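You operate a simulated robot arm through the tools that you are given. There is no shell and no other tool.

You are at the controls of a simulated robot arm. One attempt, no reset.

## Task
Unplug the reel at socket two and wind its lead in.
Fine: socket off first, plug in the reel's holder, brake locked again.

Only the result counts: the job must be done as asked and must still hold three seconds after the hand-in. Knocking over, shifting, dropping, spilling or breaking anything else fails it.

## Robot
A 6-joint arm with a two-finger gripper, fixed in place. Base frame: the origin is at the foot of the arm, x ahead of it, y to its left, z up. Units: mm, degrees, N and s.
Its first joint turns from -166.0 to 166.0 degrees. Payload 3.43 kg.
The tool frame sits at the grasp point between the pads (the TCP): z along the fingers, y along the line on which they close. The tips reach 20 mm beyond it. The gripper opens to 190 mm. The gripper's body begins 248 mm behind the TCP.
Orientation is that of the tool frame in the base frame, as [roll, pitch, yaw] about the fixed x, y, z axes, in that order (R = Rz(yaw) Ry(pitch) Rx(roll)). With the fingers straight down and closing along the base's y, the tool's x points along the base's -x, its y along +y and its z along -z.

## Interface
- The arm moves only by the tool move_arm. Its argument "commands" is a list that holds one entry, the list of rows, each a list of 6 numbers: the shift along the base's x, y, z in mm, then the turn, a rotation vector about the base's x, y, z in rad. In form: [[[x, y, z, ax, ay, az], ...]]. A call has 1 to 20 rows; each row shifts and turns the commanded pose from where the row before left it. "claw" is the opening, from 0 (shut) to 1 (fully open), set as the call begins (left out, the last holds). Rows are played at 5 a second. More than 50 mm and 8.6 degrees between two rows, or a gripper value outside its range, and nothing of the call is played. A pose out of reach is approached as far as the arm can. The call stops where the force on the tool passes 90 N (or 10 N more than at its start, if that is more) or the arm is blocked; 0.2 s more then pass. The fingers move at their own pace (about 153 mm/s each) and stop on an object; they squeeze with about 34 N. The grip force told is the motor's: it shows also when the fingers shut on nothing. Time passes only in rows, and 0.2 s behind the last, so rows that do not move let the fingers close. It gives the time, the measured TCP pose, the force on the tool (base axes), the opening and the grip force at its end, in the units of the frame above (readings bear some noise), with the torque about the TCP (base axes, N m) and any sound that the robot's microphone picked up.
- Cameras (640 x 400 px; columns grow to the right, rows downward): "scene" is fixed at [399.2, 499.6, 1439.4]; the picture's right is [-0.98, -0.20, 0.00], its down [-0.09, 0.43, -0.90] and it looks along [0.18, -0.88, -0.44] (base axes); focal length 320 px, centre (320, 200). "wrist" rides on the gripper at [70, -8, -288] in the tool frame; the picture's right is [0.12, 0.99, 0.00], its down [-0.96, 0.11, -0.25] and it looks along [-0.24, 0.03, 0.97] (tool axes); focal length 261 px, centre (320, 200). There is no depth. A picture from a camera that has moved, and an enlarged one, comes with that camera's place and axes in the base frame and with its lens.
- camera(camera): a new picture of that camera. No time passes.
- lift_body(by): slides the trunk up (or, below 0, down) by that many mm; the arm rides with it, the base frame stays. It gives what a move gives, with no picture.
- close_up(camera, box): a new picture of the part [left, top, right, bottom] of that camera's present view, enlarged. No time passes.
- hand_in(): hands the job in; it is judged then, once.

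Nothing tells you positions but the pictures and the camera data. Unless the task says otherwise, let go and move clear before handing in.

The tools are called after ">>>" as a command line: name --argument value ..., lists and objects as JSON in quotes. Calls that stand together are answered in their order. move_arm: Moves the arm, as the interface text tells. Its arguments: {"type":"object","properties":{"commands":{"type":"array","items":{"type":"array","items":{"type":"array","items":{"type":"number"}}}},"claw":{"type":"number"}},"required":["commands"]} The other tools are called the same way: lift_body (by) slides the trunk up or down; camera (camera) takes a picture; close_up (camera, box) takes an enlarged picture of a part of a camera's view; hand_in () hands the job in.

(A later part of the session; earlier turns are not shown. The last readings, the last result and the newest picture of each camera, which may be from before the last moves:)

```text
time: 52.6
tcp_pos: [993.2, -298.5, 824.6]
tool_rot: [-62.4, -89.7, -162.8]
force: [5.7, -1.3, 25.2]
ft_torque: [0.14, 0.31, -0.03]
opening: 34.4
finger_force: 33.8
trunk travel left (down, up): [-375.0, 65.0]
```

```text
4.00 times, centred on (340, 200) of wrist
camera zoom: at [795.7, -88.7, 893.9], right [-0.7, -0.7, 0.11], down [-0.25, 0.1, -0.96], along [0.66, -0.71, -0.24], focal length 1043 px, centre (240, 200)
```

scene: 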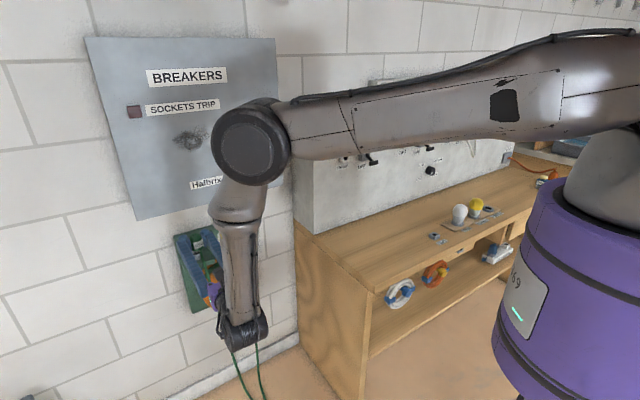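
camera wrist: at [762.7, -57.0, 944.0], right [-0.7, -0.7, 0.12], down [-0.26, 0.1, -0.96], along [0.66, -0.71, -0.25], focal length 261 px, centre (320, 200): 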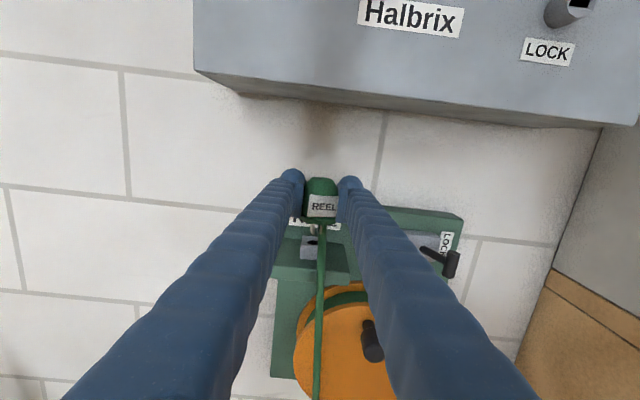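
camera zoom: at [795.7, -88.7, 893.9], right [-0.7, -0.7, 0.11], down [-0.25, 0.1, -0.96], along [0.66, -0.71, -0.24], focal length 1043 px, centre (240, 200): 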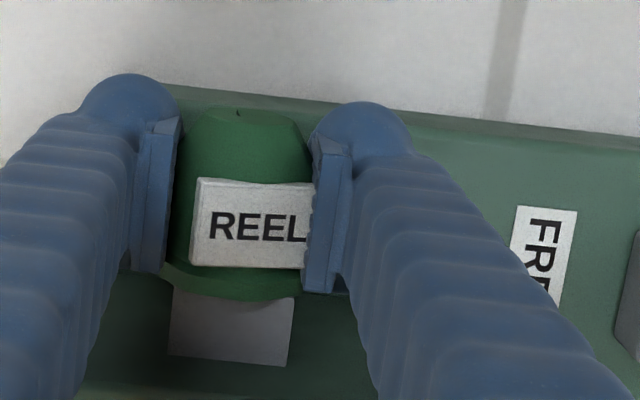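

Seated: 25 N with no further travel. I'll relieve the push and open the fingers a little.

>>> move_arm --commands '[[[0, 0, 2.5, 0, 0, 0], [0, 0, 0, 0, 0, 0]]]'

>>> move_arm --commands '[[[0, 0, 0, 0, 0, 0], [0, 0, 0, 0, 0, 0], [0, 0, 0, 0, 0, 0]]]' --claw 0.32

>>> close_up --camera "wrist" --box '[260, 150, 420, 250]'

```text
time: 53.2
tcp_pos: [992.9, -299.0, 823.4]
tool_rot: [-94.9, -89.7, -130.2]
force: [13.2, -3.5, 21.8]
ft_torque: [0.06, 0.08, -0.05]
opening: 34.5
finger_force: 34.3
trunk travel left (down, up): [-375.0, 65.0]
```

```text
time: 54.0
tcp_pos: [992.4, -298.2, 820.7]
tool_rot: [-139.0, -89.9, -86.1]
force: [0.2, 0.0, 0.1]
ft_torque: [0.01, 0.02, -0.02]
opening: 60.4
finger_force: 0.0
trunk travel left (down, up): [-375.0, 65.0]
```

```text
4.00 times, centred on (340, 200) of wrist
camera zoom: at [795.4, -89.2, 893.0], right [-0.7, -0.7, 0.12], down [-0.26, 0.1, -0.96], along [0.66, -0.71, -0.25], focal length 1043 px, centre (240, 200)
```

zoom: 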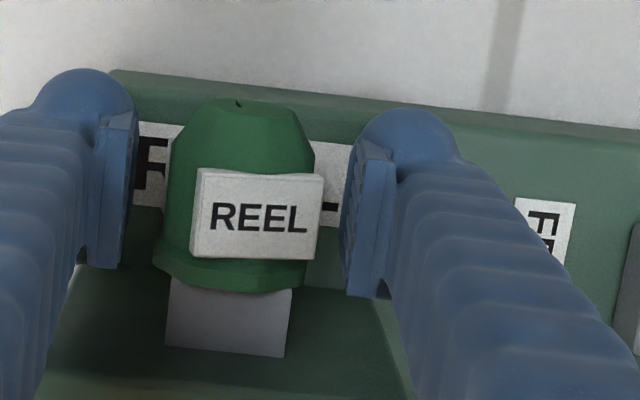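

The plug stands in the holder by itself. Backing straight out and looking at the whole reel.

>>> move_arm --commands '[[[-7, 7, 0, 0, 0, 0], [-14, 14, 0, 0, 0, 0], [-20, 20, 0, 0, 0, 0], [-25, 25, 0, 0, 0, 0], [-25, 25, 0, 0, 0, 0], [-20, 20, 0, 0, 0, 0], [0, 0, 0, 0, 0, 0]]]'

>>> camera --camera "wrist"

>>> close_up --camera "wrist" --box '[260, 150, 420, 250]'

>>> camera --camera "scene"

```text
time: 55.6
tcp_pos: [881.7, -189.0, 821.0]
tool_rot: [-121.2, -89.8, -103.9]
force: [0.2, 0.2, 0.1]
ft_torque: [-0.01, 0.0, -0.04]
opening: 61.1
finger_force: 0.1
trunk travel left (down, up): [-375.0, 65.0]
```

```text
taken
camera wrist: at [684.7, 21.3, 892.8], right [-0.7, -0.7, 0.12], down [-0.26, 0.1, -0.96], along [0.66, -0.71, -0.25], focal length 261 px, centre (320, 200)
```

wrist: 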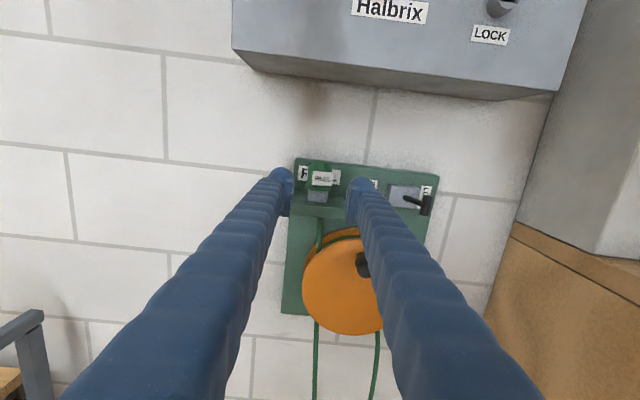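

```text
4.00 times, centred on (340, 200) of wrist
camera zoom: at [684.7, 21.3, 892.8], right [-0.7, -0.7, 0.12], down [-0.26, 0.1, -0.96], along [0.66, -0.71, -0.25], focal length 1043 px, centre (240, 200)
```

zoom: 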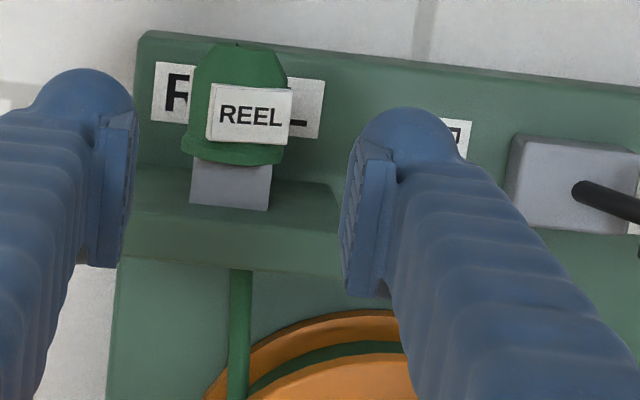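

```text
taken
```

scene: 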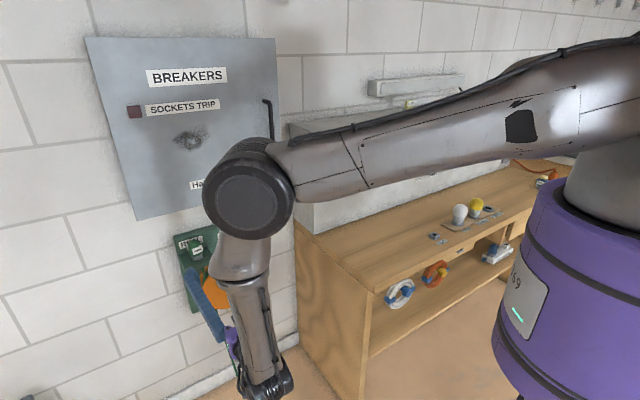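

The plug is in the holder. Next the brake: I'll close the fingers and slide sideways to face the brake lever.

>>> move_arm --commands '[[[-20, 20, 10, 0, 0, 0], [-30, -30, 0, 0, 0, 0], [-30, -30, 0, 0, 0, 0], [-30, -30, 0, 0, 0, 0], [-30, -30, 0, 0, 0, 0], [0, 0, 0, 0, 0, 0]]]' --claw 0

>>> camera --camera "wrist"

>>> close_up --camera "wrist" --box '[250, 150, 410, 250]'

>>> camera --camera "scene"

```text
time: 57.0
tcp_pos: [742.2, -288.2, 828.5]
tool_rot: [-126.7, -89.7, -98.5]
force: [1.0, 0.3, 0.7]
ft_torque: [0.03, 0.0, 0.06]
opening: 0.0
finger_force: 34.5
trunk travel left (down, up): [-375.0, 65.0]
```

```text
taken
camera wrist: at [544.5, -78.4, 900.5], right [-0.7, -0.7, 0.12], down [-0.26, 0.1, -0.96], along [0.66, -0.71, -0.25], focal length 261 px, centre (320, 200)
```

wrist: 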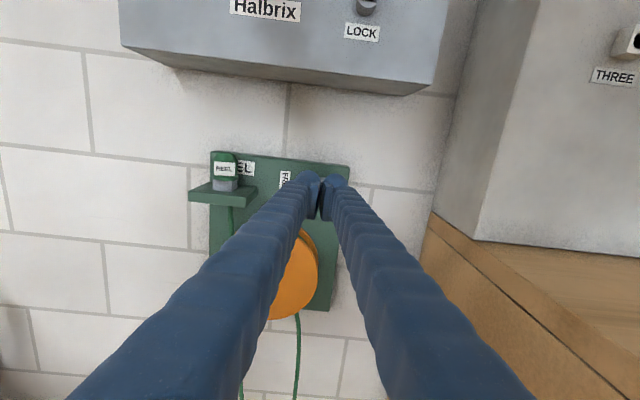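

```text
4.00 times, centred on (330, 200) of wrist
camera zoom: at [544.5, -78.4, 900.5], right [-0.7, -0.7, 0.12], down [-0.26, 0.1, -0.96], along [0.66, -0.71, -0.25], focal length 1043 px, centre (280, 200)
```

zoom: 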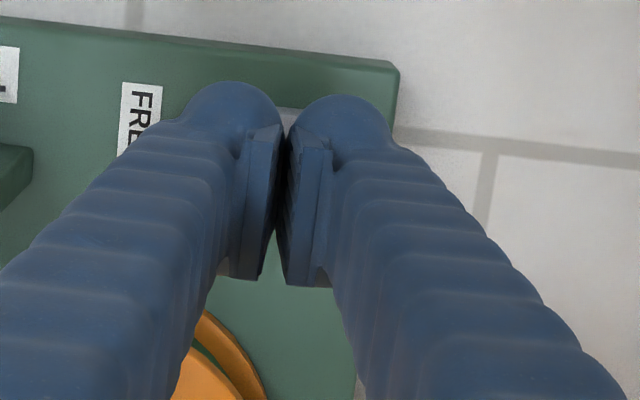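

```text
taken
```

scene: 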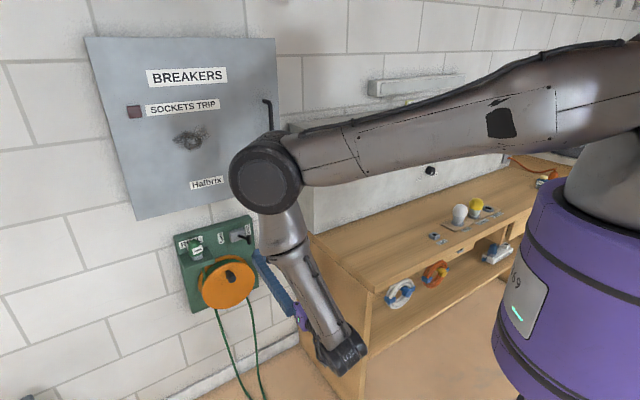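

>>> close_up --camera "scene" --box '[170, 210, 270, 310]'

>>> close_up --camera "scene" --box '[215, 215, 275, 275]'

>>> close_up --camera "scene" --box '[170, 220, 220, 270]'

```text
4.00 times, centred on (220, 260) of scene
camera zoom: at [399.2, 499.6, 1439.4], right [-0.98, -0.2, 0.0], down [-0.09, 0.43, -0.9], along [0.18, -0.88, -0.44], focal length 1281 px, centre (720, -40)
```

zoom: 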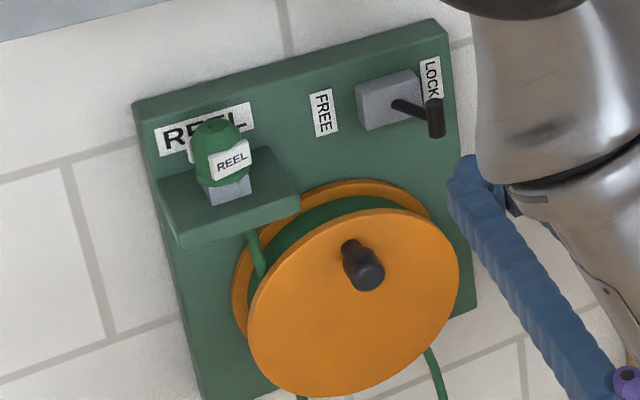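

```text
6.67 times, centred on (245, 245) of scene
camera zoom: at [399.2, 499.6, 1439.4], right [-0.98, -0.2, 0.0], down [-0.09, 0.43, -0.9], along [0.18, -0.88, -0.44], focal length 2136 px, centre (820, -100)
```

zoom: 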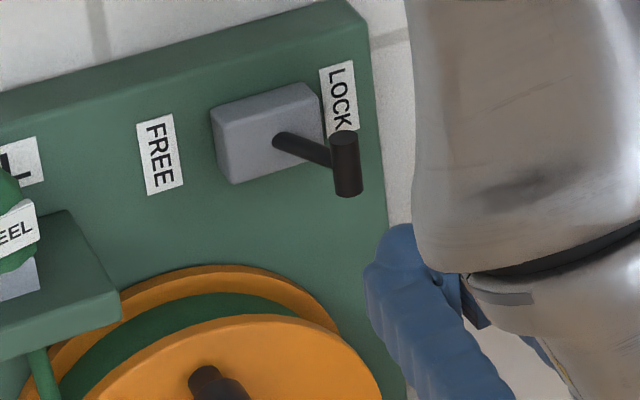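

```text
8.00 times, centred on (195, 245) of scene
camera zoom: at [399.2, 499.6, 1439.4], right [-0.98, -0.2, 0.0], down [-0.09, 0.43, -0.9], along [0.18, -0.88, -0.44], focal length 2563 px, centre (1320, -160)
```

zoom: 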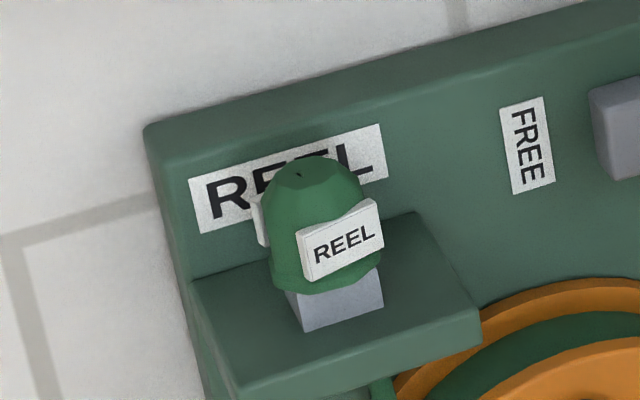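

The plug sits upright on its holder block. To measure the brake lever properly I'll raise the tool so that the lever shows between the fingers.

>>> move_arm --commands '[[[0, 0, 35, 0, 0, 0], [0, 0, 35, 0, 0, 0], [0, 0, 0, 0, 0, 0]]]'

>>> close_up --camera "wrist" --box '[260, 190, 380, 290]'

>>> camera --camera "wrist"

```text
time: 57.8
tcp_pos: [741.5, -287.7, 901.1]
tool_rot: [-129.6, -89.8, -95.6]
force: [-0.1, 1.0, 0.3]
ft_torque: [0.01, -0.01, -0.03]
opening: 0.2
finger_force: 34.4
trunk travel left (down, up): [-375.0, 65.0]
```

```text
4.00 times, centred on (320, 240) of wrist
camera zoom: at [544.7, -78.6, 972.6], right [-0.7, -0.7, 0.12], down [-0.26, 0.1, -0.96], along [0.66, -0.71, -0.25], focal length 1043 px, centre (320, 40)
```

zoom: 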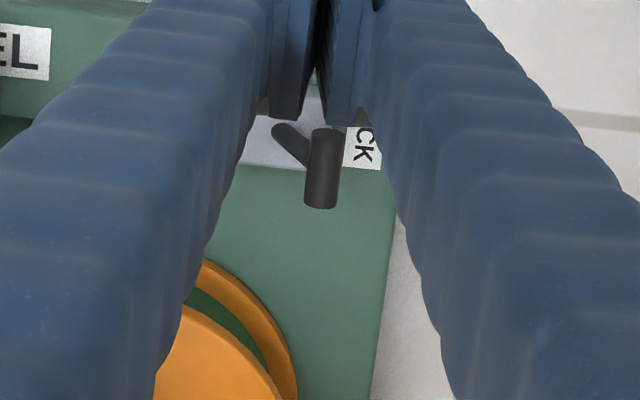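

```text
taken
camera wrist: at [544.7, -78.6, 972.6], right [-0.7, -0.7, 0.12], down [-0.26, 0.1, -0.96], along [0.66, -0.71, -0.25], focal length 261 px, centre (320, 200)
```

wrist: 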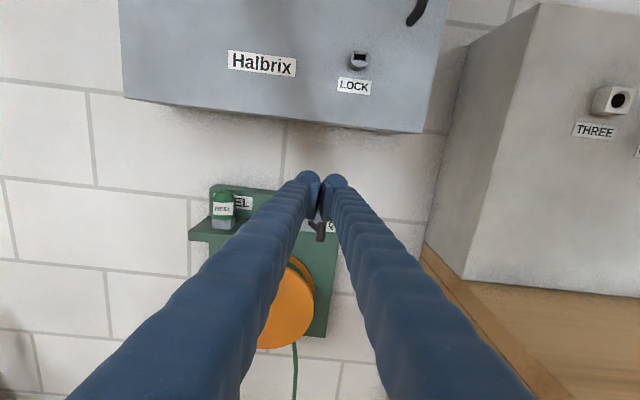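

>>> move_arm --commands '[[[0, 0, 35, 0, 0, 0], [0, 0, 35, 0, 0, 0], [0, 0, 0, 0, 0, 0]]]'

>>> close_up --camera "wrist" --box '[260, 230, 380, 330]'

>>> close_up --camera "wrist" --box '[180, 200, 380, 360]'

```text
time: 58.6
tcp_pos: [741.6, -287.3, 973.2]
tool_rot: [-127.7, -89.7, -97.5]
force: [0.3, -0.1, -0.2]
ft_torque: [-0.06, 0.0, 0.02]
opening: 0.0
finger_force: 34.1
trunk travel left (down, up): [-375.0, 65.0]
```

```text
4.00 times, centred on (320, 280) of wrist
camera zoom: at [544.8, -78.3, 1045.4], right [-0.7, -0.7, 0.12], down [-0.26, 0.1, -0.96], along [0.66, -0.71, -0.25], focal length 1043 px, centre (320, -120)
```

zoom: 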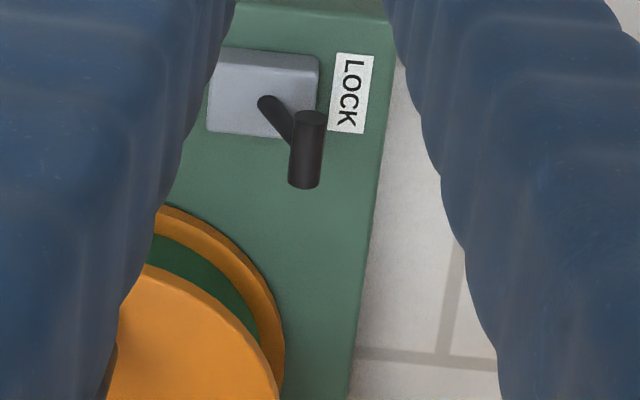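

```text
2.50 times, centred on (280, 280) of wrist
camera zoom: at [544.8, -78.3, 1045.4], right [-0.7, -0.7, 0.12], down [-0.26, 0.1, -0.96], along [0.66, -0.71, -0.25], focal length 652 px, centre (420, 0)
```

zoom: 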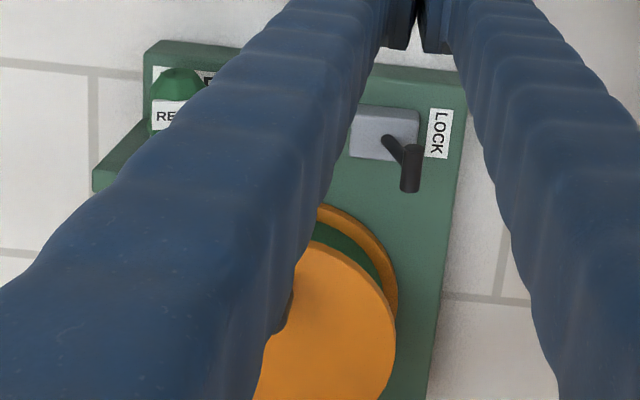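

Lever bar in LOCK is at about u=305, d=897, z≈796; FREE should be near u≈363. I'll go round to its right side with closed fingers, at lever height.

>>> move_arm --commands '[[[-25, -25, 0, 0, 0, 0], [-25, -25, 0, 0, 0, 0], [0, 0, -43, 0, 0, 0], [0, 0, -43, 0, 0, 0], [0, 0, -43, 0, 0, 0], [0, 0, -40, 0, 0, 0], [0, 0, 0, 0, 0, 0]]]'

>>> camera --camera "wrist"

>>> camera --camera "scene"

>>> close_up --camera "wrist" --box '[240, 150, 400, 250]'

```text
time: 60.2
tcp_pos: [690.8, -336.2, 803.8]
tool_rot: [-124.4, -89.8, -100.8]
force: [0.2, -0.6, 0.2]
ft_torque: [0.02, -0.01, 0.0]
opening: 0.0
finger_force: 33.6
trunk travel left (down, up): [-375.0, 65.0]
```

```text
taken
camera wrist: at [493.1, -127.0, 874.7], right [-0.7, -0.7, 0.12], down [-0.26, 0.1, -0.96], along [0.66, -0.71, -0.25], focal length 261 px, centre (320, 200)
```

wrist: 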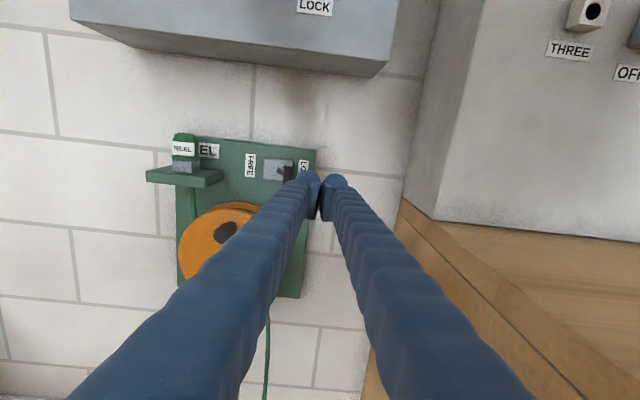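

```text
taken
```

scene: 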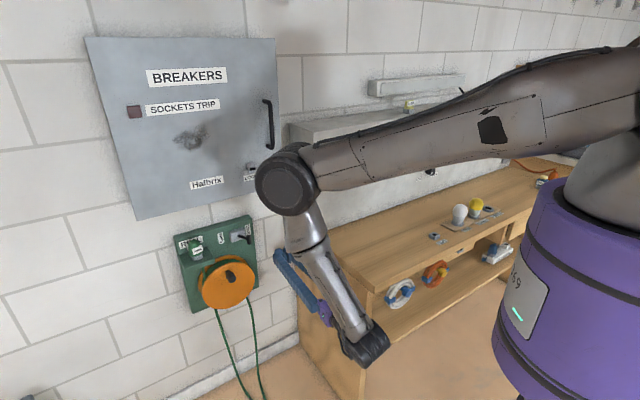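

```text
4.00 times, centred on (320, 200) of wrist
camera zoom: at [493.1, -127.0, 874.7], right [-0.7, -0.7, 0.12], down [-0.26, 0.1, -0.96], along [0.66, -0.71, -0.25], focal length 1043 px, centre (320, 200)
```

zoom: 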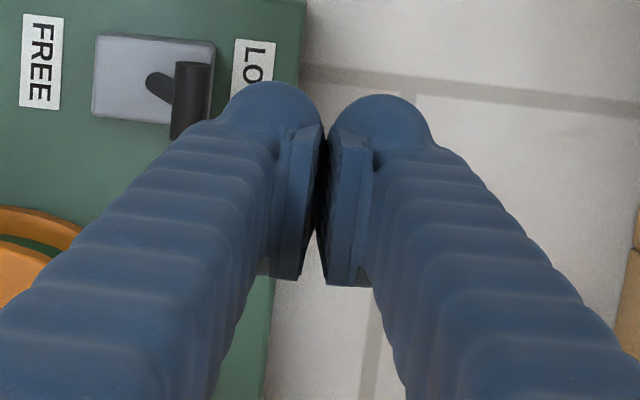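

Clear path beside the lever. Moving forward so the fingertips are level with the bar, to its right.

>>> move_arm --commands '[[[28.6, -28.6, 0, 0, 0, 0], [28.6, -28.6, 0, 0, 0, 0], [28.6, -28.6, -2, 0, 0, 0], [28.6, -28.6, -2, 0, 0, 0], [0, 0, 0, 0, 0, 0]]]'

>>> close_up --camera "wrist" --box '[240, 130, 400, 230]'

>>> close_up --camera "scene" --box '[190, 210, 290, 310]'

```text
time: 61.4
tcp_pos: [807.6, -450.4, 795.9]
tool_rot: [-129.7, -89.8, -95.3]
force: [0.5, -0.7, -0.7]
ft_torque: [-0.01, 0.01, 0.03]
opening: 0.2
finger_force: 33.9
trunk travel left (down, up): [-375.0, 65.0]
```

```text
4.00 times, centred on (320, 180) of wrist
camera zoom: at [610.0, -241.7, 868.3], right [-0.7, -0.7, 0.12], down [-0.26, 0.1, -0.96], along [0.66, -0.71, -0.25], focal length 1043 px, centre (320, 280)
```

zoom: 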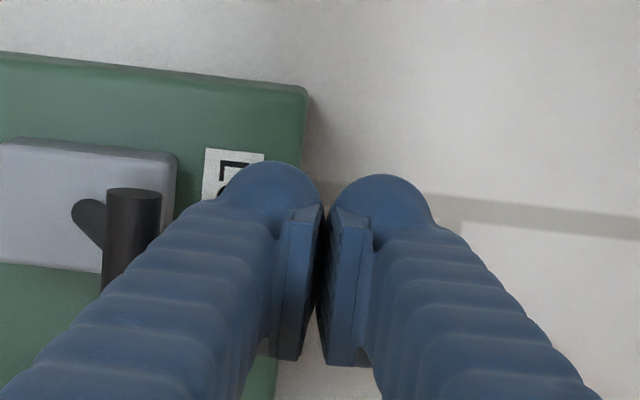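

```text
4.00 times, centred on (240, 260) of scene
camera zoom: at [399.2, 499.6, 1439.4], right [-0.98, -0.2, 0.0], down [-0.09, 0.43, -0.9], along [0.18, -0.88, -0.44], focal length 1281 px, centre (640, -40)
```

zoom: 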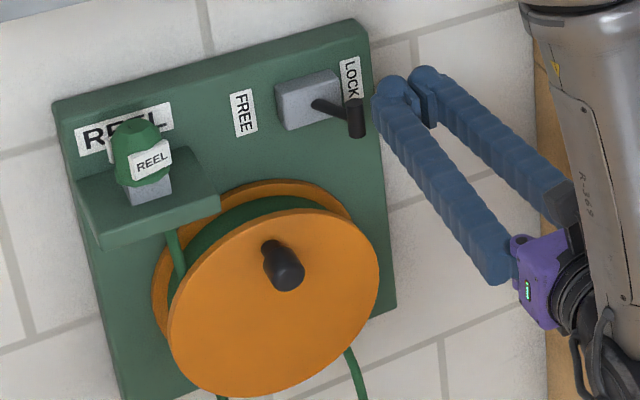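

Fingertips are right beside the bar. Pushing sideways (+u) to bring the brake to FREE.

>>> move_arm --commands '[[[7.1, 7.1, 0, 0, 0, 0], [7.1, 7.1, 0, 0, 0, 0], [7.1, 7.1, 0, 0, 0, 0], [7.1, 7.1, 0, 0, 0, 0], [7.1, 7.1, 0, 0, 0, 0], [7.1, 7.1, 0, 0, 0, 0], [7.1, 7.1, 0, 0, 0, 0]]]'

>>> close_up --camera "scene" --box '[190, 210, 290, 310]'

>>> close_up --camera "wrist" --box '[240, 130, 400, 230]'

```text
time: 63.0
tcp_pos: [851.9, -405.2, 797.1]
tool_rot: [-145.1, -89.7, -80.6]
force: [-19.0, -21.2, 1.6]
ft_torque: [-0.05, 0.08, -0.28]
opening: 0.1
finger_force: 34.2
trunk travel left (down, up): [-375.0, 65.0]
```

```text
4.00 times, centred on (240, 260) of scene
camera zoom: at [399.2, 499.6, 1439.4], right [-0.98, -0.2, 0.0], down [-0.09, 0.43, -0.9], along [0.18, -0.88, -0.44], focal length 1281 px, centre (640, -40)
```

zoom: 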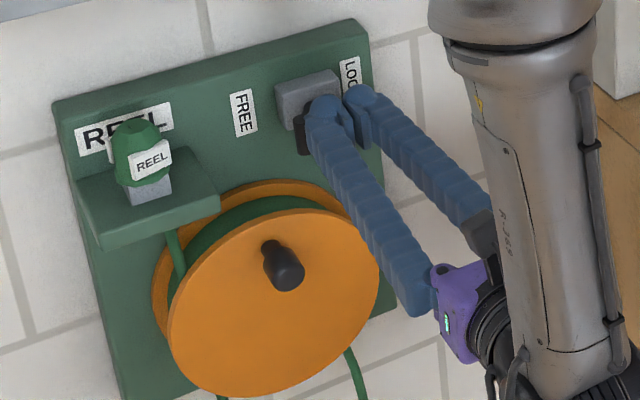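

```text
4.00 times, centred on (320, 180) of wrist
camera zoom: at [656.7, -194.4, 870.4], right [-0.71, -0.7, 0.12], down [-0.26, 0.1, -0.96], along [0.66, -0.71, -0.25], focal length 1043 px, centre (320, 280)
```

zoom: 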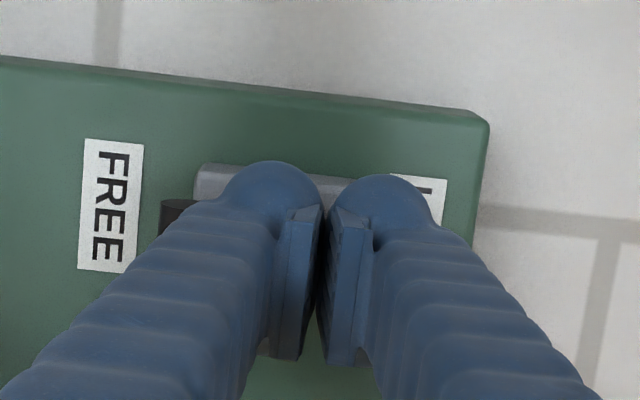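

>>> move_arm --commands '[[[3.5, 3.5, 0, 0, 0, 0], [3.5, 3.5, 0, 0, 0, 0], [3.5, 3.5, 0, 0, 0, 0]]]'

>>> close_up --camera "scene" --box '[190, 210, 290, 310]'

```text
time: 63.8
tcp_pos: [855.5, -404.6, 797.7]
tool_rot: [-159.4, -89.8, -67.1]
force: [-63.9, -54.7, -5.8]
ft_torque: [-0.26, 0.32, -0.35]
opening: 0.0
finger_force: 33.9
trunk travel left (down, up): [-375.0, 65.0]
```

```text
4.00 times, centred on (240, 260) of scene
camera zoom: at [399.2, 499.6, 1439.4], right [-0.98, -0.2, 0.0], down [-0.09, 0.43, -0.9], along [0.18, -0.88, -0.44], focal length 1281 px, centre (640, -40)
```

zoom: 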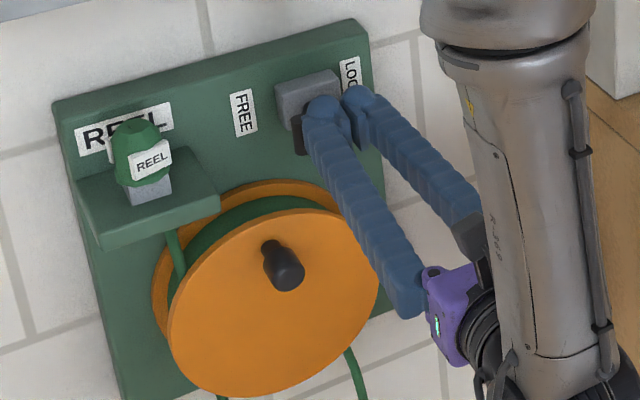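

The lever hit its end stop. Backing off to see whether it stays at FREE.

>>> move_arm --commands '[[[-8, -8, 0, 0, 0, 0], [-10, -10, 0, 0, 0, 0], [-20, -20, 0, 0, 0, 0], [-20, 20, 0, 0, 0, 0], [0, 0, 0, 0, 0, 0]]]'

>>> close_up --camera "scene" --box '[190, 210, 290, 310]'

>>> close_up --camera "wrist" --box '[200, 110, 360, 230]'

```text
time: 65.0
tcp_pos: [808.6, -408.2, 798.6]
tool_rot: [-107.0, -89.8, -118.2]
force: [1.4, 0.3, 0.1]
ft_torque: [0.0, 0.0, -0.08]
opening: 0.0
finger_force: 34.1
trunk travel left (down, up): [-375.0, 65.0]
```

```text
4.00 times, centred on (240, 260) of scene
camera zoom: at [399.2, 499.6, 1439.4], right [-0.98, -0.2, 0.0], down [-0.09, 0.43, -0.9], along [0.18, -0.88, -0.44], focal length 1281 px, centre (640, -40)
```

zoom: 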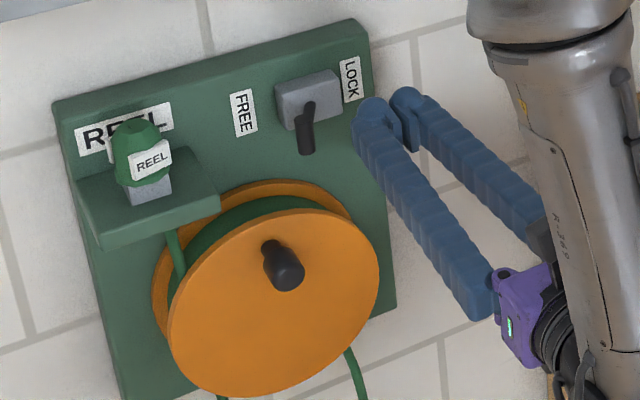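

```text
3.33 times, centred on (280, 170) of wrist
camera zoom: at [610.8, -198.7, 870.6], right [-0.7, -0.7, 0.12], down [-0.26, 0.1, -0.96], along [0.66, -0.71, -0.25], focal length 869 px, centre (453, 300)
```

zoom: 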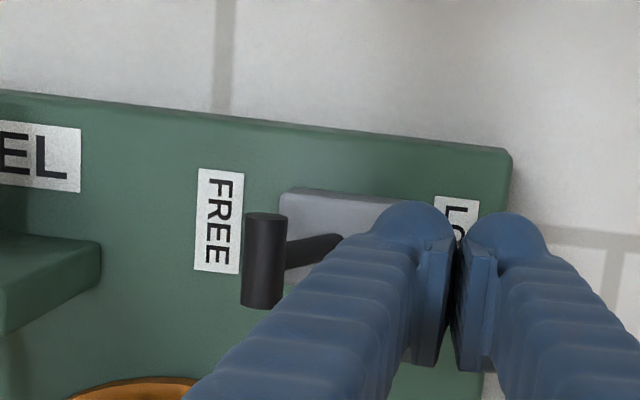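

Brake lever is now at FREE. Next the crank: I'll back away and move in front of the drum to measure the handle.

>>> move_arm --commands '[[[-30, 30, 0, 0, 0, 0], [-30, 30, 0, 0, 0, 0], [-30, 30, 0, 0, 0, 0], [-25, 25, 0, 0, 0, 0], [30, 30, 0, 0, 0, 0], [30, 30, 0, 0, 0, 0], [23, 23, 0, 0, 0, 0], [0, 0, 0, 0, 0, 0]]]' --claw 0.4

>>> camera --camera "wrist"

>>> close_up --camera "wrist" --box '[240, 160, 400, 320]'

>>> camera --camera "scene"

```text
time: 66.8
tcp_pos: [776.0, -210.5, 798.8]
tool_rot: [-124.4, -89.8, -100.8]
force: [-0.2, 0.2, -0.2]
ft_torque: [-0.01, 0.0, -0.01]
opening: 76.0
finger_force: 0.1
trunk travel left (down, up): [-375.0, 65.0]
```

```text
taken
camera wrist: at [578.7, -1.2, 870.1], right [-0.7, -0.7, 0.12], down [-0.26, 0.1, -0.96], along [0.66, -0.71, -0.25], focal length 261 px, centre (320, 200)
```

wrist: 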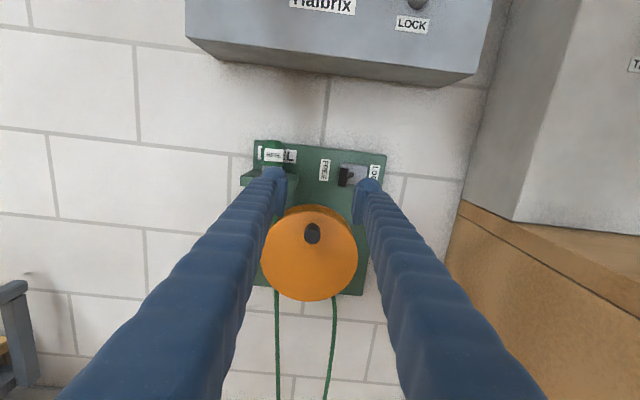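

```text
2.50 times, centred on (320, 240) of wrist
camera zoom: at [578.7, -1.2, 870.1], right [-0.7, -0.7, 0.12], down [-0.26, 0.1, -0.96], along [0.66, -0.71, -0.25], focal length 652 px, centre (320, 100)
```

zoom: 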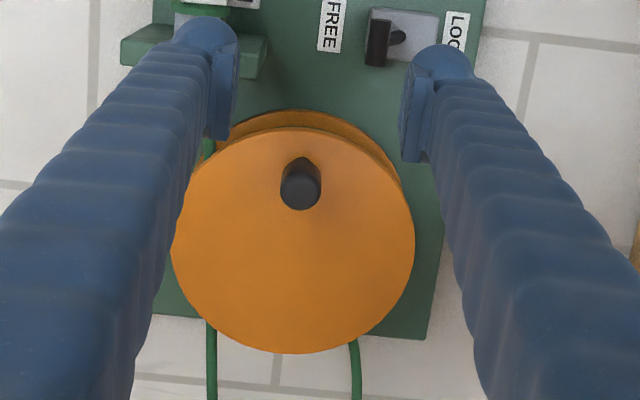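

```text
taken
```

scene: 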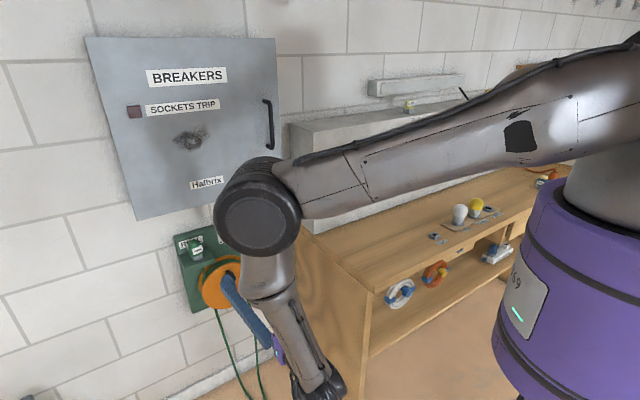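

>>> move_arm --commands '[[[0, 0, 35, 0, 0, 0], [0, 0, 35, 0, 0, 0], [0, 0, 0, 0, 0, 0]]]'

>>> close_up --camera "wrist" --box '[240, 200, 400, 360]'

```text
time: 67.6
tcp_pos: [775.8, -213.3, 868.2]
tool_rot: [-127.5, -89.8, -97.6]
force: [0.1, -0.2, -0.3]
ft_torque: [0.0, -0.05, -0.02]
opening: 75.9
finger_force: 0.0
trunk travel left (down, up): [-375.0, 65.0]
```

```text
2.50 times, centred on (320, 280) of wrist
camera zoom: at [578.9, -3.3, 940.6], right [-0.7, -0.7, 0.12], down [-0.26, 0.1, -0.96], along [0.66, -0.71, -0.25], focal length 652 px, centre (320, 0)
```

zoom: 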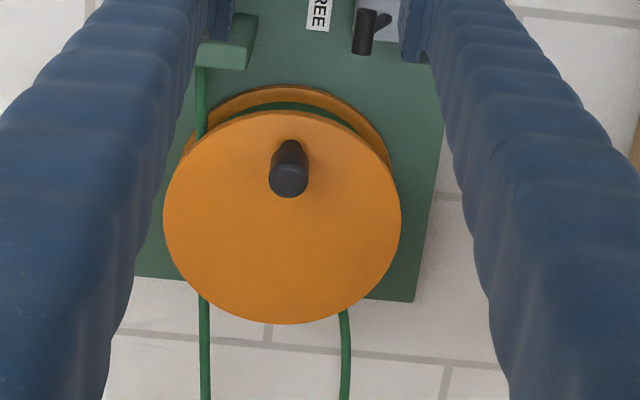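

Measured: drum centre about u=399, z=624 (front flange d≈908); knob straight above it at z≈697, its end at d≈836, so crank radius ≈73–75 mm. The lead hangs off the drum's right side, so winding in should be counter-clockwise seen from the front. I'll lower to knob height.

>>> move_arm --commands '[[[0, 0, -43, 0, 0, 0], [0, 0, -43, 0, 0, 0], [0, 0, -43, 0, 0, 0], [0, 0, -41, 0, 0, 0], [20, -20, 0, 0, 0, 0], [20, -20, 0, 0, 0, 0], [10, -10, 0, 0, 0, 0], [0, 0, 0, 0, 0, 0]]]'

>>> close_up --camera "wrist" --box '[240, 140, 400, 260]'

>>> camera --camera "wrist"

>>> camera --camera "scene"

```text
time: 69.4
tcp_pos: [826.1, -261.8, 697.2]
tool_rot: [-132.2, -89.7, -93.0]
force: [0.6, 0.4, -0.5]
ft_torque: [0.01, 0.0, -0.02]
opening: 75.8
finger_force: 0.0
trunk travel left (down, up): [-375.0, 65.0]
```

```text
3.33 times, centred on (320, 200) of wrist
camera zoom: at [628.9, -52.2, 769.5], right [-0.7, -0.7, 0.12], down [-0.26, 0.1, -0.96], along [0.66, -0.71, -0.25], focal length 869 px, centre (320, 200)
```

zoom: 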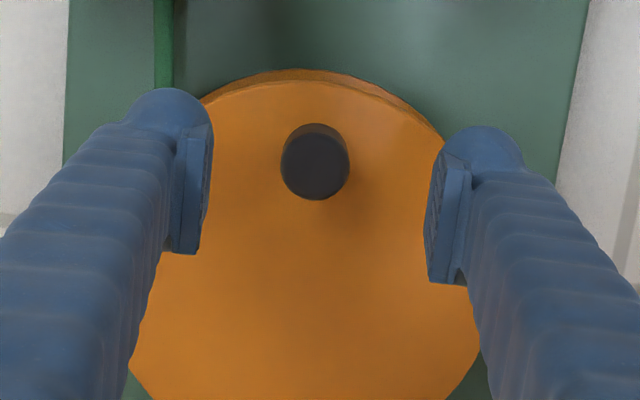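

```text
taken
camera wrist: at [628.9, -52.2, 769.5], right [-0.7, -0.7, 0.12], down [-0.26, 0.1, -0.96], along [0.66, -0.71, -0.25], focal length 261 px, centre (320, 200)
```

wrist: 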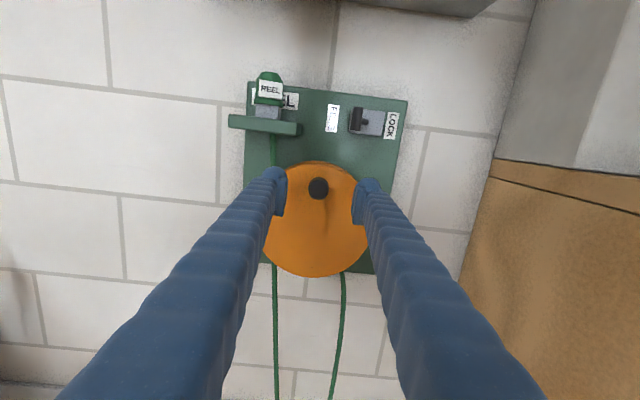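

```text
taken
```

scene: 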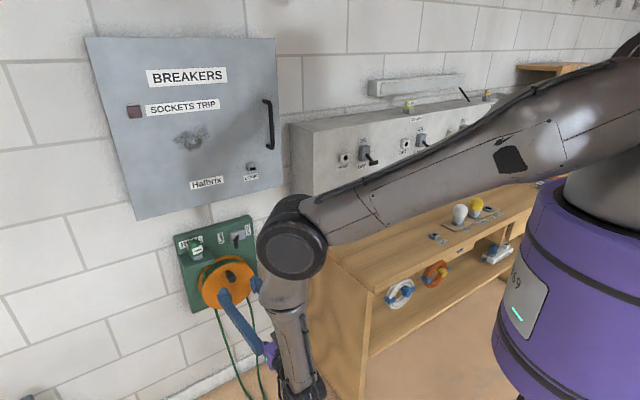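

The knob is centred between the fingers (u≈399.6, z≈695). Moving forward around it.

>>> move_arm --commands '[[[20, -20, 0, 0, 0, 0], [20, -20, 0, 0, 0, 0], [17, -17, 0, 0, 0, 0], [0, 0, 0, 0, 0, 0]]]'

>>> close_up --camera "wrist" --box '[240, 140, 400, 260]'

>>> close_up --camera "scene" --box '[170, 210, 290, 330]'

```text
time: 70.4
tcp_pos: [884.2, -320.2, 698.4]
tool_rot: [-128.7, -89.9, -96.5]
force: [-0.2, -0.1, 0.3]
ft_torque: [-0.03, -0.02, 0.0]
opening: 76.2
finger_force: 0.1
trunk travel left (down, up): [-375.0, 65.0]
```

```text
3.33 times, centred on (320, 200) of wrist
camera zoom: at [687.1, -110.3, 770.8], right [-0.7, -0.7, 0.12], down [-0.26, 0.1, -0.96], along [0.66, -0.71, -0.25], focal length 869 px, centre (320, 200)
```

zoom: 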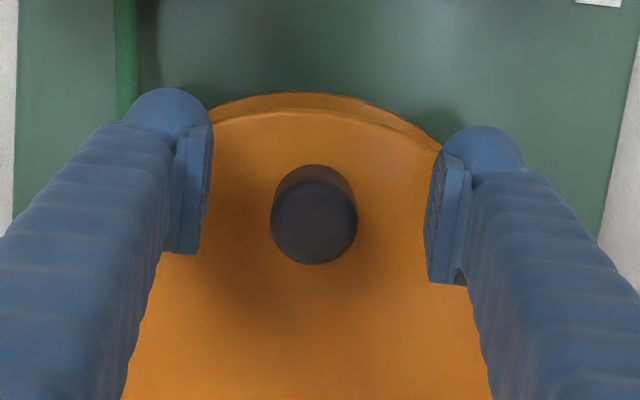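

```text
3.33 times, centred on (230, 270) of scene
camera zoom: at [399.2, 499.6, 1439.4], right [-0.98, -0.2, 0.0], down [-0.09, 0.43, -0.9], along [0.18, -0.88, -0.44], focal length 1068 px, centre (620, -33)
```

zoom: 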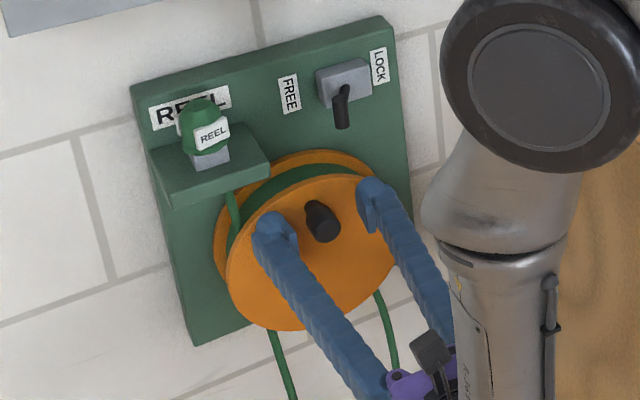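

Knob is between the fingers. Small centring correction, then close.

>>> move_arm --commands '[[[0.7, 0.7, -3.5, 0, 0, 0], [0, 0, 0, 0, 0, 0]]]'

>>> move_arm --commands '[[[0, 0, 0, 0, 0, 0], [0, 0, 0, 0, 0, 0], [0, 0, 0, 0, 0, 0]]]' --claw 0

>>> close_up --camera "scene" --box '[170, 210, 290, 330]'

>>> close_up --camera "wrist" --box '[240, 140, 400, 260]'

```text
time: 71.0
tcp_pos: [885.5, -319.7, 695.1]
tool_rot: [-129.2, -89.8, -95.8]
force: [0.8, -0.4, 0.0]
ft_torque: [-0.01, -0.03, 0.01]
opening: 76.1
finger_force: 0.0
trunk travel left (down, up): [-375.0, 65.0]
```

```text
time: 71.8
tcp_pos: [885.1, -319.5, 694.2]
tool_rot: [-126.3, -89.7, -98.8]
force: [2.2, 1.0, 0.6]
ft_torque: [0.04, -0.05, 0.05]
opening: 28.6
finger_force: 44.8
trunk travel left (down, up): [-375.0, 65.0]
```

```text
3.33 times, centred on (230, 270) of scene
camera zoom: at [399.2, 499.6, 1439.4], right [-0.98, -0.2, 0.0], down [-0.09, 0.43, -0.9], along [0.18, -0.88, -0.44], focal length 1068 px, centre (620, -33)
```

zoom: 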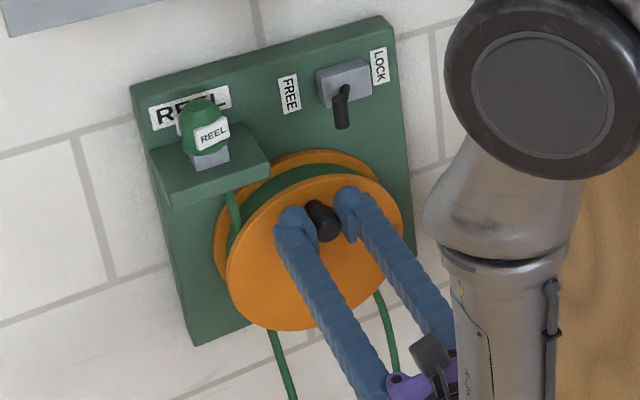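

```text
3.33 times, centred on (320, 200) of wrist
camera zoom: at [687.8, -110.3, 766.9], right [-0.7, -0.7, 0.12], down [-0.26, 0.1, -0.96], along [0.66, -0.71, -0.25], focal length 869 px, centre (320, 200)
```

zoom: 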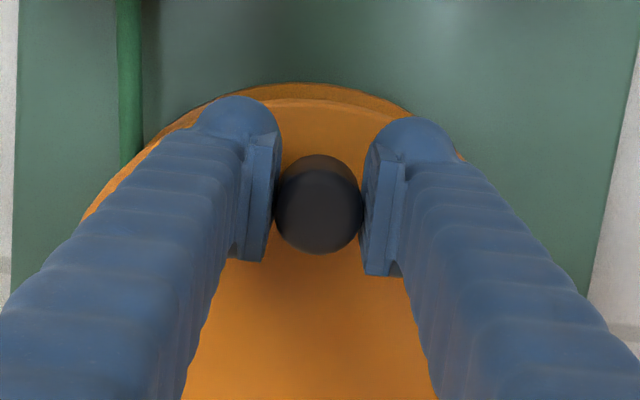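

Knob gripped (28.6 mm). Testing with a first 30° of counter-clockwise cranking to check forces.

>>> move_arm --commands '[[[8.84, 8.84, -1.09, 0, 0, 0], [8.58, 8.58, -3.25, 0, 0, 0], [8.04, 8.04, -5.3, 0, 0, 0], [0, 0, 0, 0, 0, 0]]]'

>>> close_up --camera "scene" --box '[170, 210, 290, 330]'

>>> close_up --camera "wrist" --box '[240, 140, 400, 260]'

```text
time: 72.4
tcp_pos: [886.5, -319.1, 694.4]
tool_rot: [2.6, -89.7, 130.2]
force: [-28.0, 1.3, 18.7]
ft_torque: [-0.86, -0.48, -0.4]
opening: 28.8
finger_force: 45.2
trunk travel left (down, up): [-375.0, 65.0]
stopped in row 3: the force on the tool passed its limit at 98 N (the readings are from after the stop); the commanded pose is now the measured one
```

```text
3.33 times, centred on (230, 270) of scene
camera zoom: at [399.2, 499.6, 1439.4], right [-0.98, -0.2, 0.0], down [-0.09, 0.43, -0.9], along [0.18, -0.88, -0.44], focal length 1068 px, centre (620, -33)
```

zoom: 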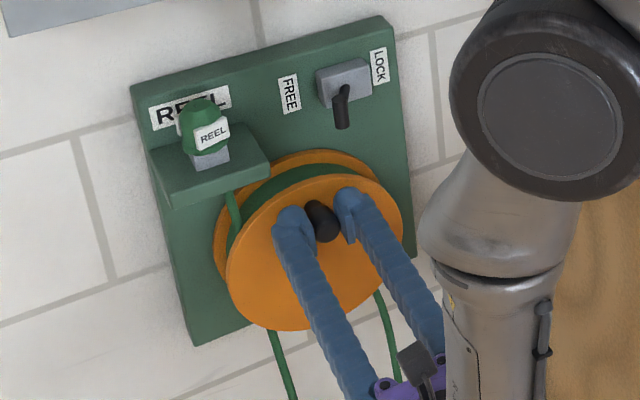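

```text
3.33 times, centred on (320, 200) of wrist
camera zoom: at [696.1, -102.6, 764.5], right [-0.73, -0.68, 0.12], down [-0.25, 0.1, -0.96], along [0.64, -0.73, -0.24], focal length 869 px, centre (320, 200)
```

zoom: 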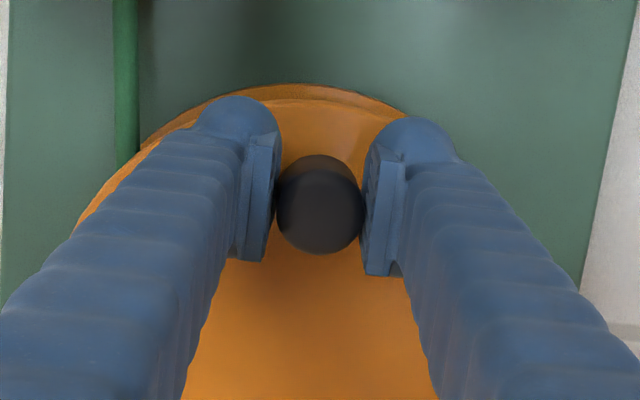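

The drum did not turn that way. Perhaps it only winds clockwise (already at full pay-out), so I'll test the opposite direction gently.

>>> move_arm --commands '[[[-2, -2, 0, 0, 0, 0.035], [-4.4, -4.4, -0.8, 0, 0, 0], [-4.3, -4.3, -1.3, 0, 0, 0], [-4.2, -4.2, -1.9, 0, 0, 0], [0, 0, 0, 0, 0, 0]]]'

>>> close_up --camera "scene" --box '[170, 210, 290, 330]'

>>> close_up --camera "wrist" --box '[240, 140, 400, 260]'

```text
time: 73.6
tcp_pos: [873.3, -332.3, 688.4]
tool_rot: [-21.9, -90.0, 157.2]
force: [-8.5, -4.0, 16.1]
ft_torque: [-0.36, 0.12, -0.07]
opening: 27.7
finger_force: 45.0
trunk travel left (down, up): [-375.0, 65.0]
```

```text
3.33 times, centred on (230, 270) of scene
camera zoom: at [399.2, 499.6, 1439.4], right [-0.98, -0.2, 0.0], down [-0.09, 0.43, -0.9], along [0.18, -0.88, -0.44], focal length 1068 px, centre (620, -33)
```

zoom: 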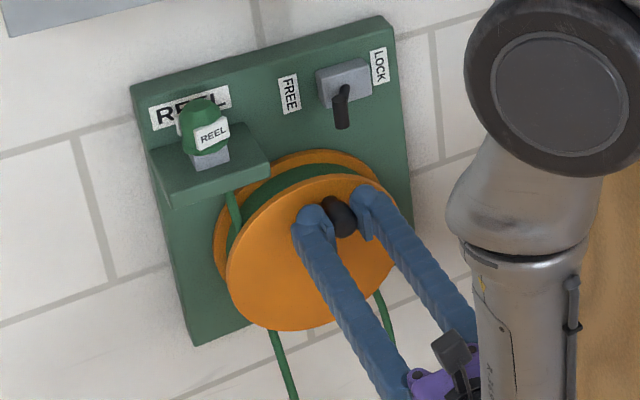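

```text
3.33 times, centred on (320, 200) of wrist
camera zoom: at [675.0, -124.7, 759.1], right [-0.7, -0.7, 0.12], down [-0.26, 0.09, -0.96], along [0.67, -0.7, -0.24], focal length 869 px, centre (320, 200)
```

zoom: 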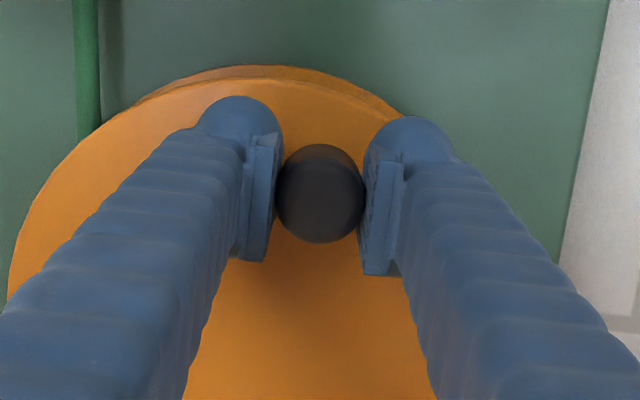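

Clockwise it turns freely. I'll continue clockwise in a circle and check the forces at a quarter turn to refine the radius.

>>> move_arm --commands '[[[-8.34, -8.34, -1.3, 0, 0, 0], [-7.69, -7.69, -6.27, 0, 0, 0], [-6.8, -6.8, -8.07, 0, 0, 0], [-5.71, -5.71, -9.61, 0, 0, 0], [-4.43, -4.43, -10.87, 0, 0, 0], [-3.04, -3.04, -11.8, 0, 0, 0], [-1.54, -1.54, -12.35, 0, 0, 0], [0, 0, 0, 0, 0, 0]]]'

>>> close_up --camera "scene" --box '[170, 210, 290, 330]'

>>> close_up --camera "wrist" --box '[240, 140, 400, 260]'

```text
time: 75.4
tcp_pos: [840.6, -363.8, 653.6]
tool_rot: [166.3, -89.4, -31.0]
force: [19.9, 32.1, -13.2]
ft_torque: [0.43, -0.13, 0.28]
opening: 28.4
finger_force: 45.0
out of reach, approached as far as the arm can: row 5, 6, 7
trunk travel left (down, up): [-375.0, 65.0]
```

```text
3.33 times, centred on (230, 270) of scene
camera zoom: at [399.2, 499.6, 1439.4], right [-0.98, -0.2, 0.0], down [-0.09, 0.43, -0.9], along [0.18, -0.88, -0.44], focal length 1068 px, centre (620, -33)
```

zoom: 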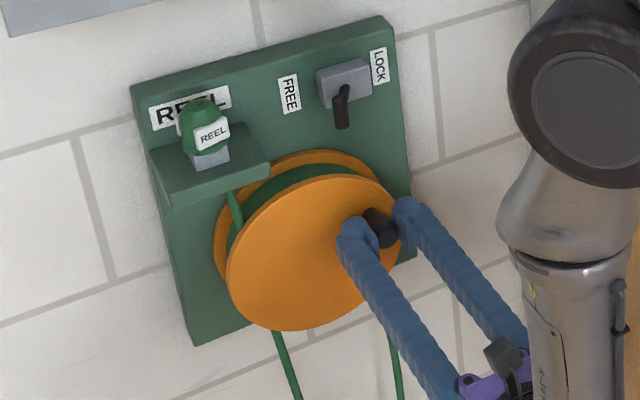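

```text
3.33 times, centred on (320, 200) of wrist
camera zoom: at [641.4, -156.1, 727.2], right [-0.69, -0.71, 0.12], down [-0.26, 0.1, -0.96], along [0.67, -0.7, -0.25], focal length 869 px, centre (320, 200)
```

zoom: 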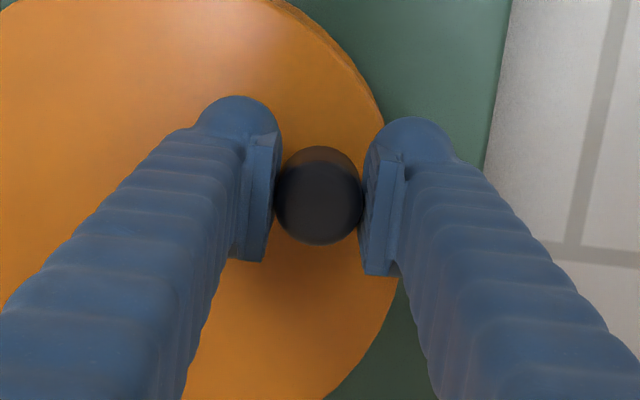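

The arm is at its lower limit at this trunk height. The data so far give a crank radius ≈76 mm. I'll release the knob, back off, and lower the trunk.

>>> move_arm --commands '[[[0, 0, 0, 0, 0, 0], [0, 0, 0, 0, 0, 0], [-14, 14, 0, 0, 0, 0], [-25, 25, 0, 0, 0, 0], [-25, 25, 0, 0, 0, 0], [0, 0, 0, 0, 0, 0]]]' --claw 0.4

>>> camera --camera "scene"

>>> camera --camera "wrist"

```text
time: 76.8
tcp_pos: [773.8, -301.6, 655.8]
tool_rot: [178.7, -90.0, -43.6]
force: [-0.6, 0.1, -0.7]
ft_torque: [0.0, 0.0, -0.03]
opening: 75.6
finger_force: 0.1
trunk travel left (down, up): [-375.0, 65.0]
```

```text
taken
```

scene: 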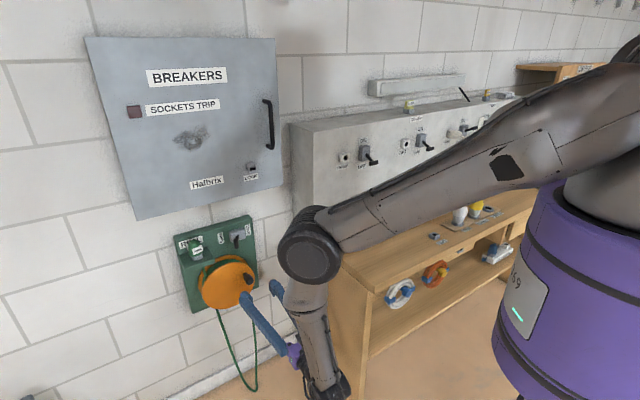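

```text
taken
camera wrist: at [576.0, -93.2, 728.8], right [-0.7, -0.7, 0.12], down [-0.26, 0.09, -0.96], along [0.67, -0.7, -0.25], focal length 261 px, centre (320, 200)
```

wrist: 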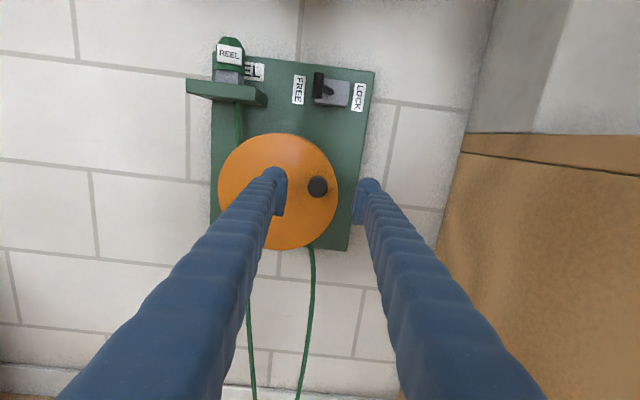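

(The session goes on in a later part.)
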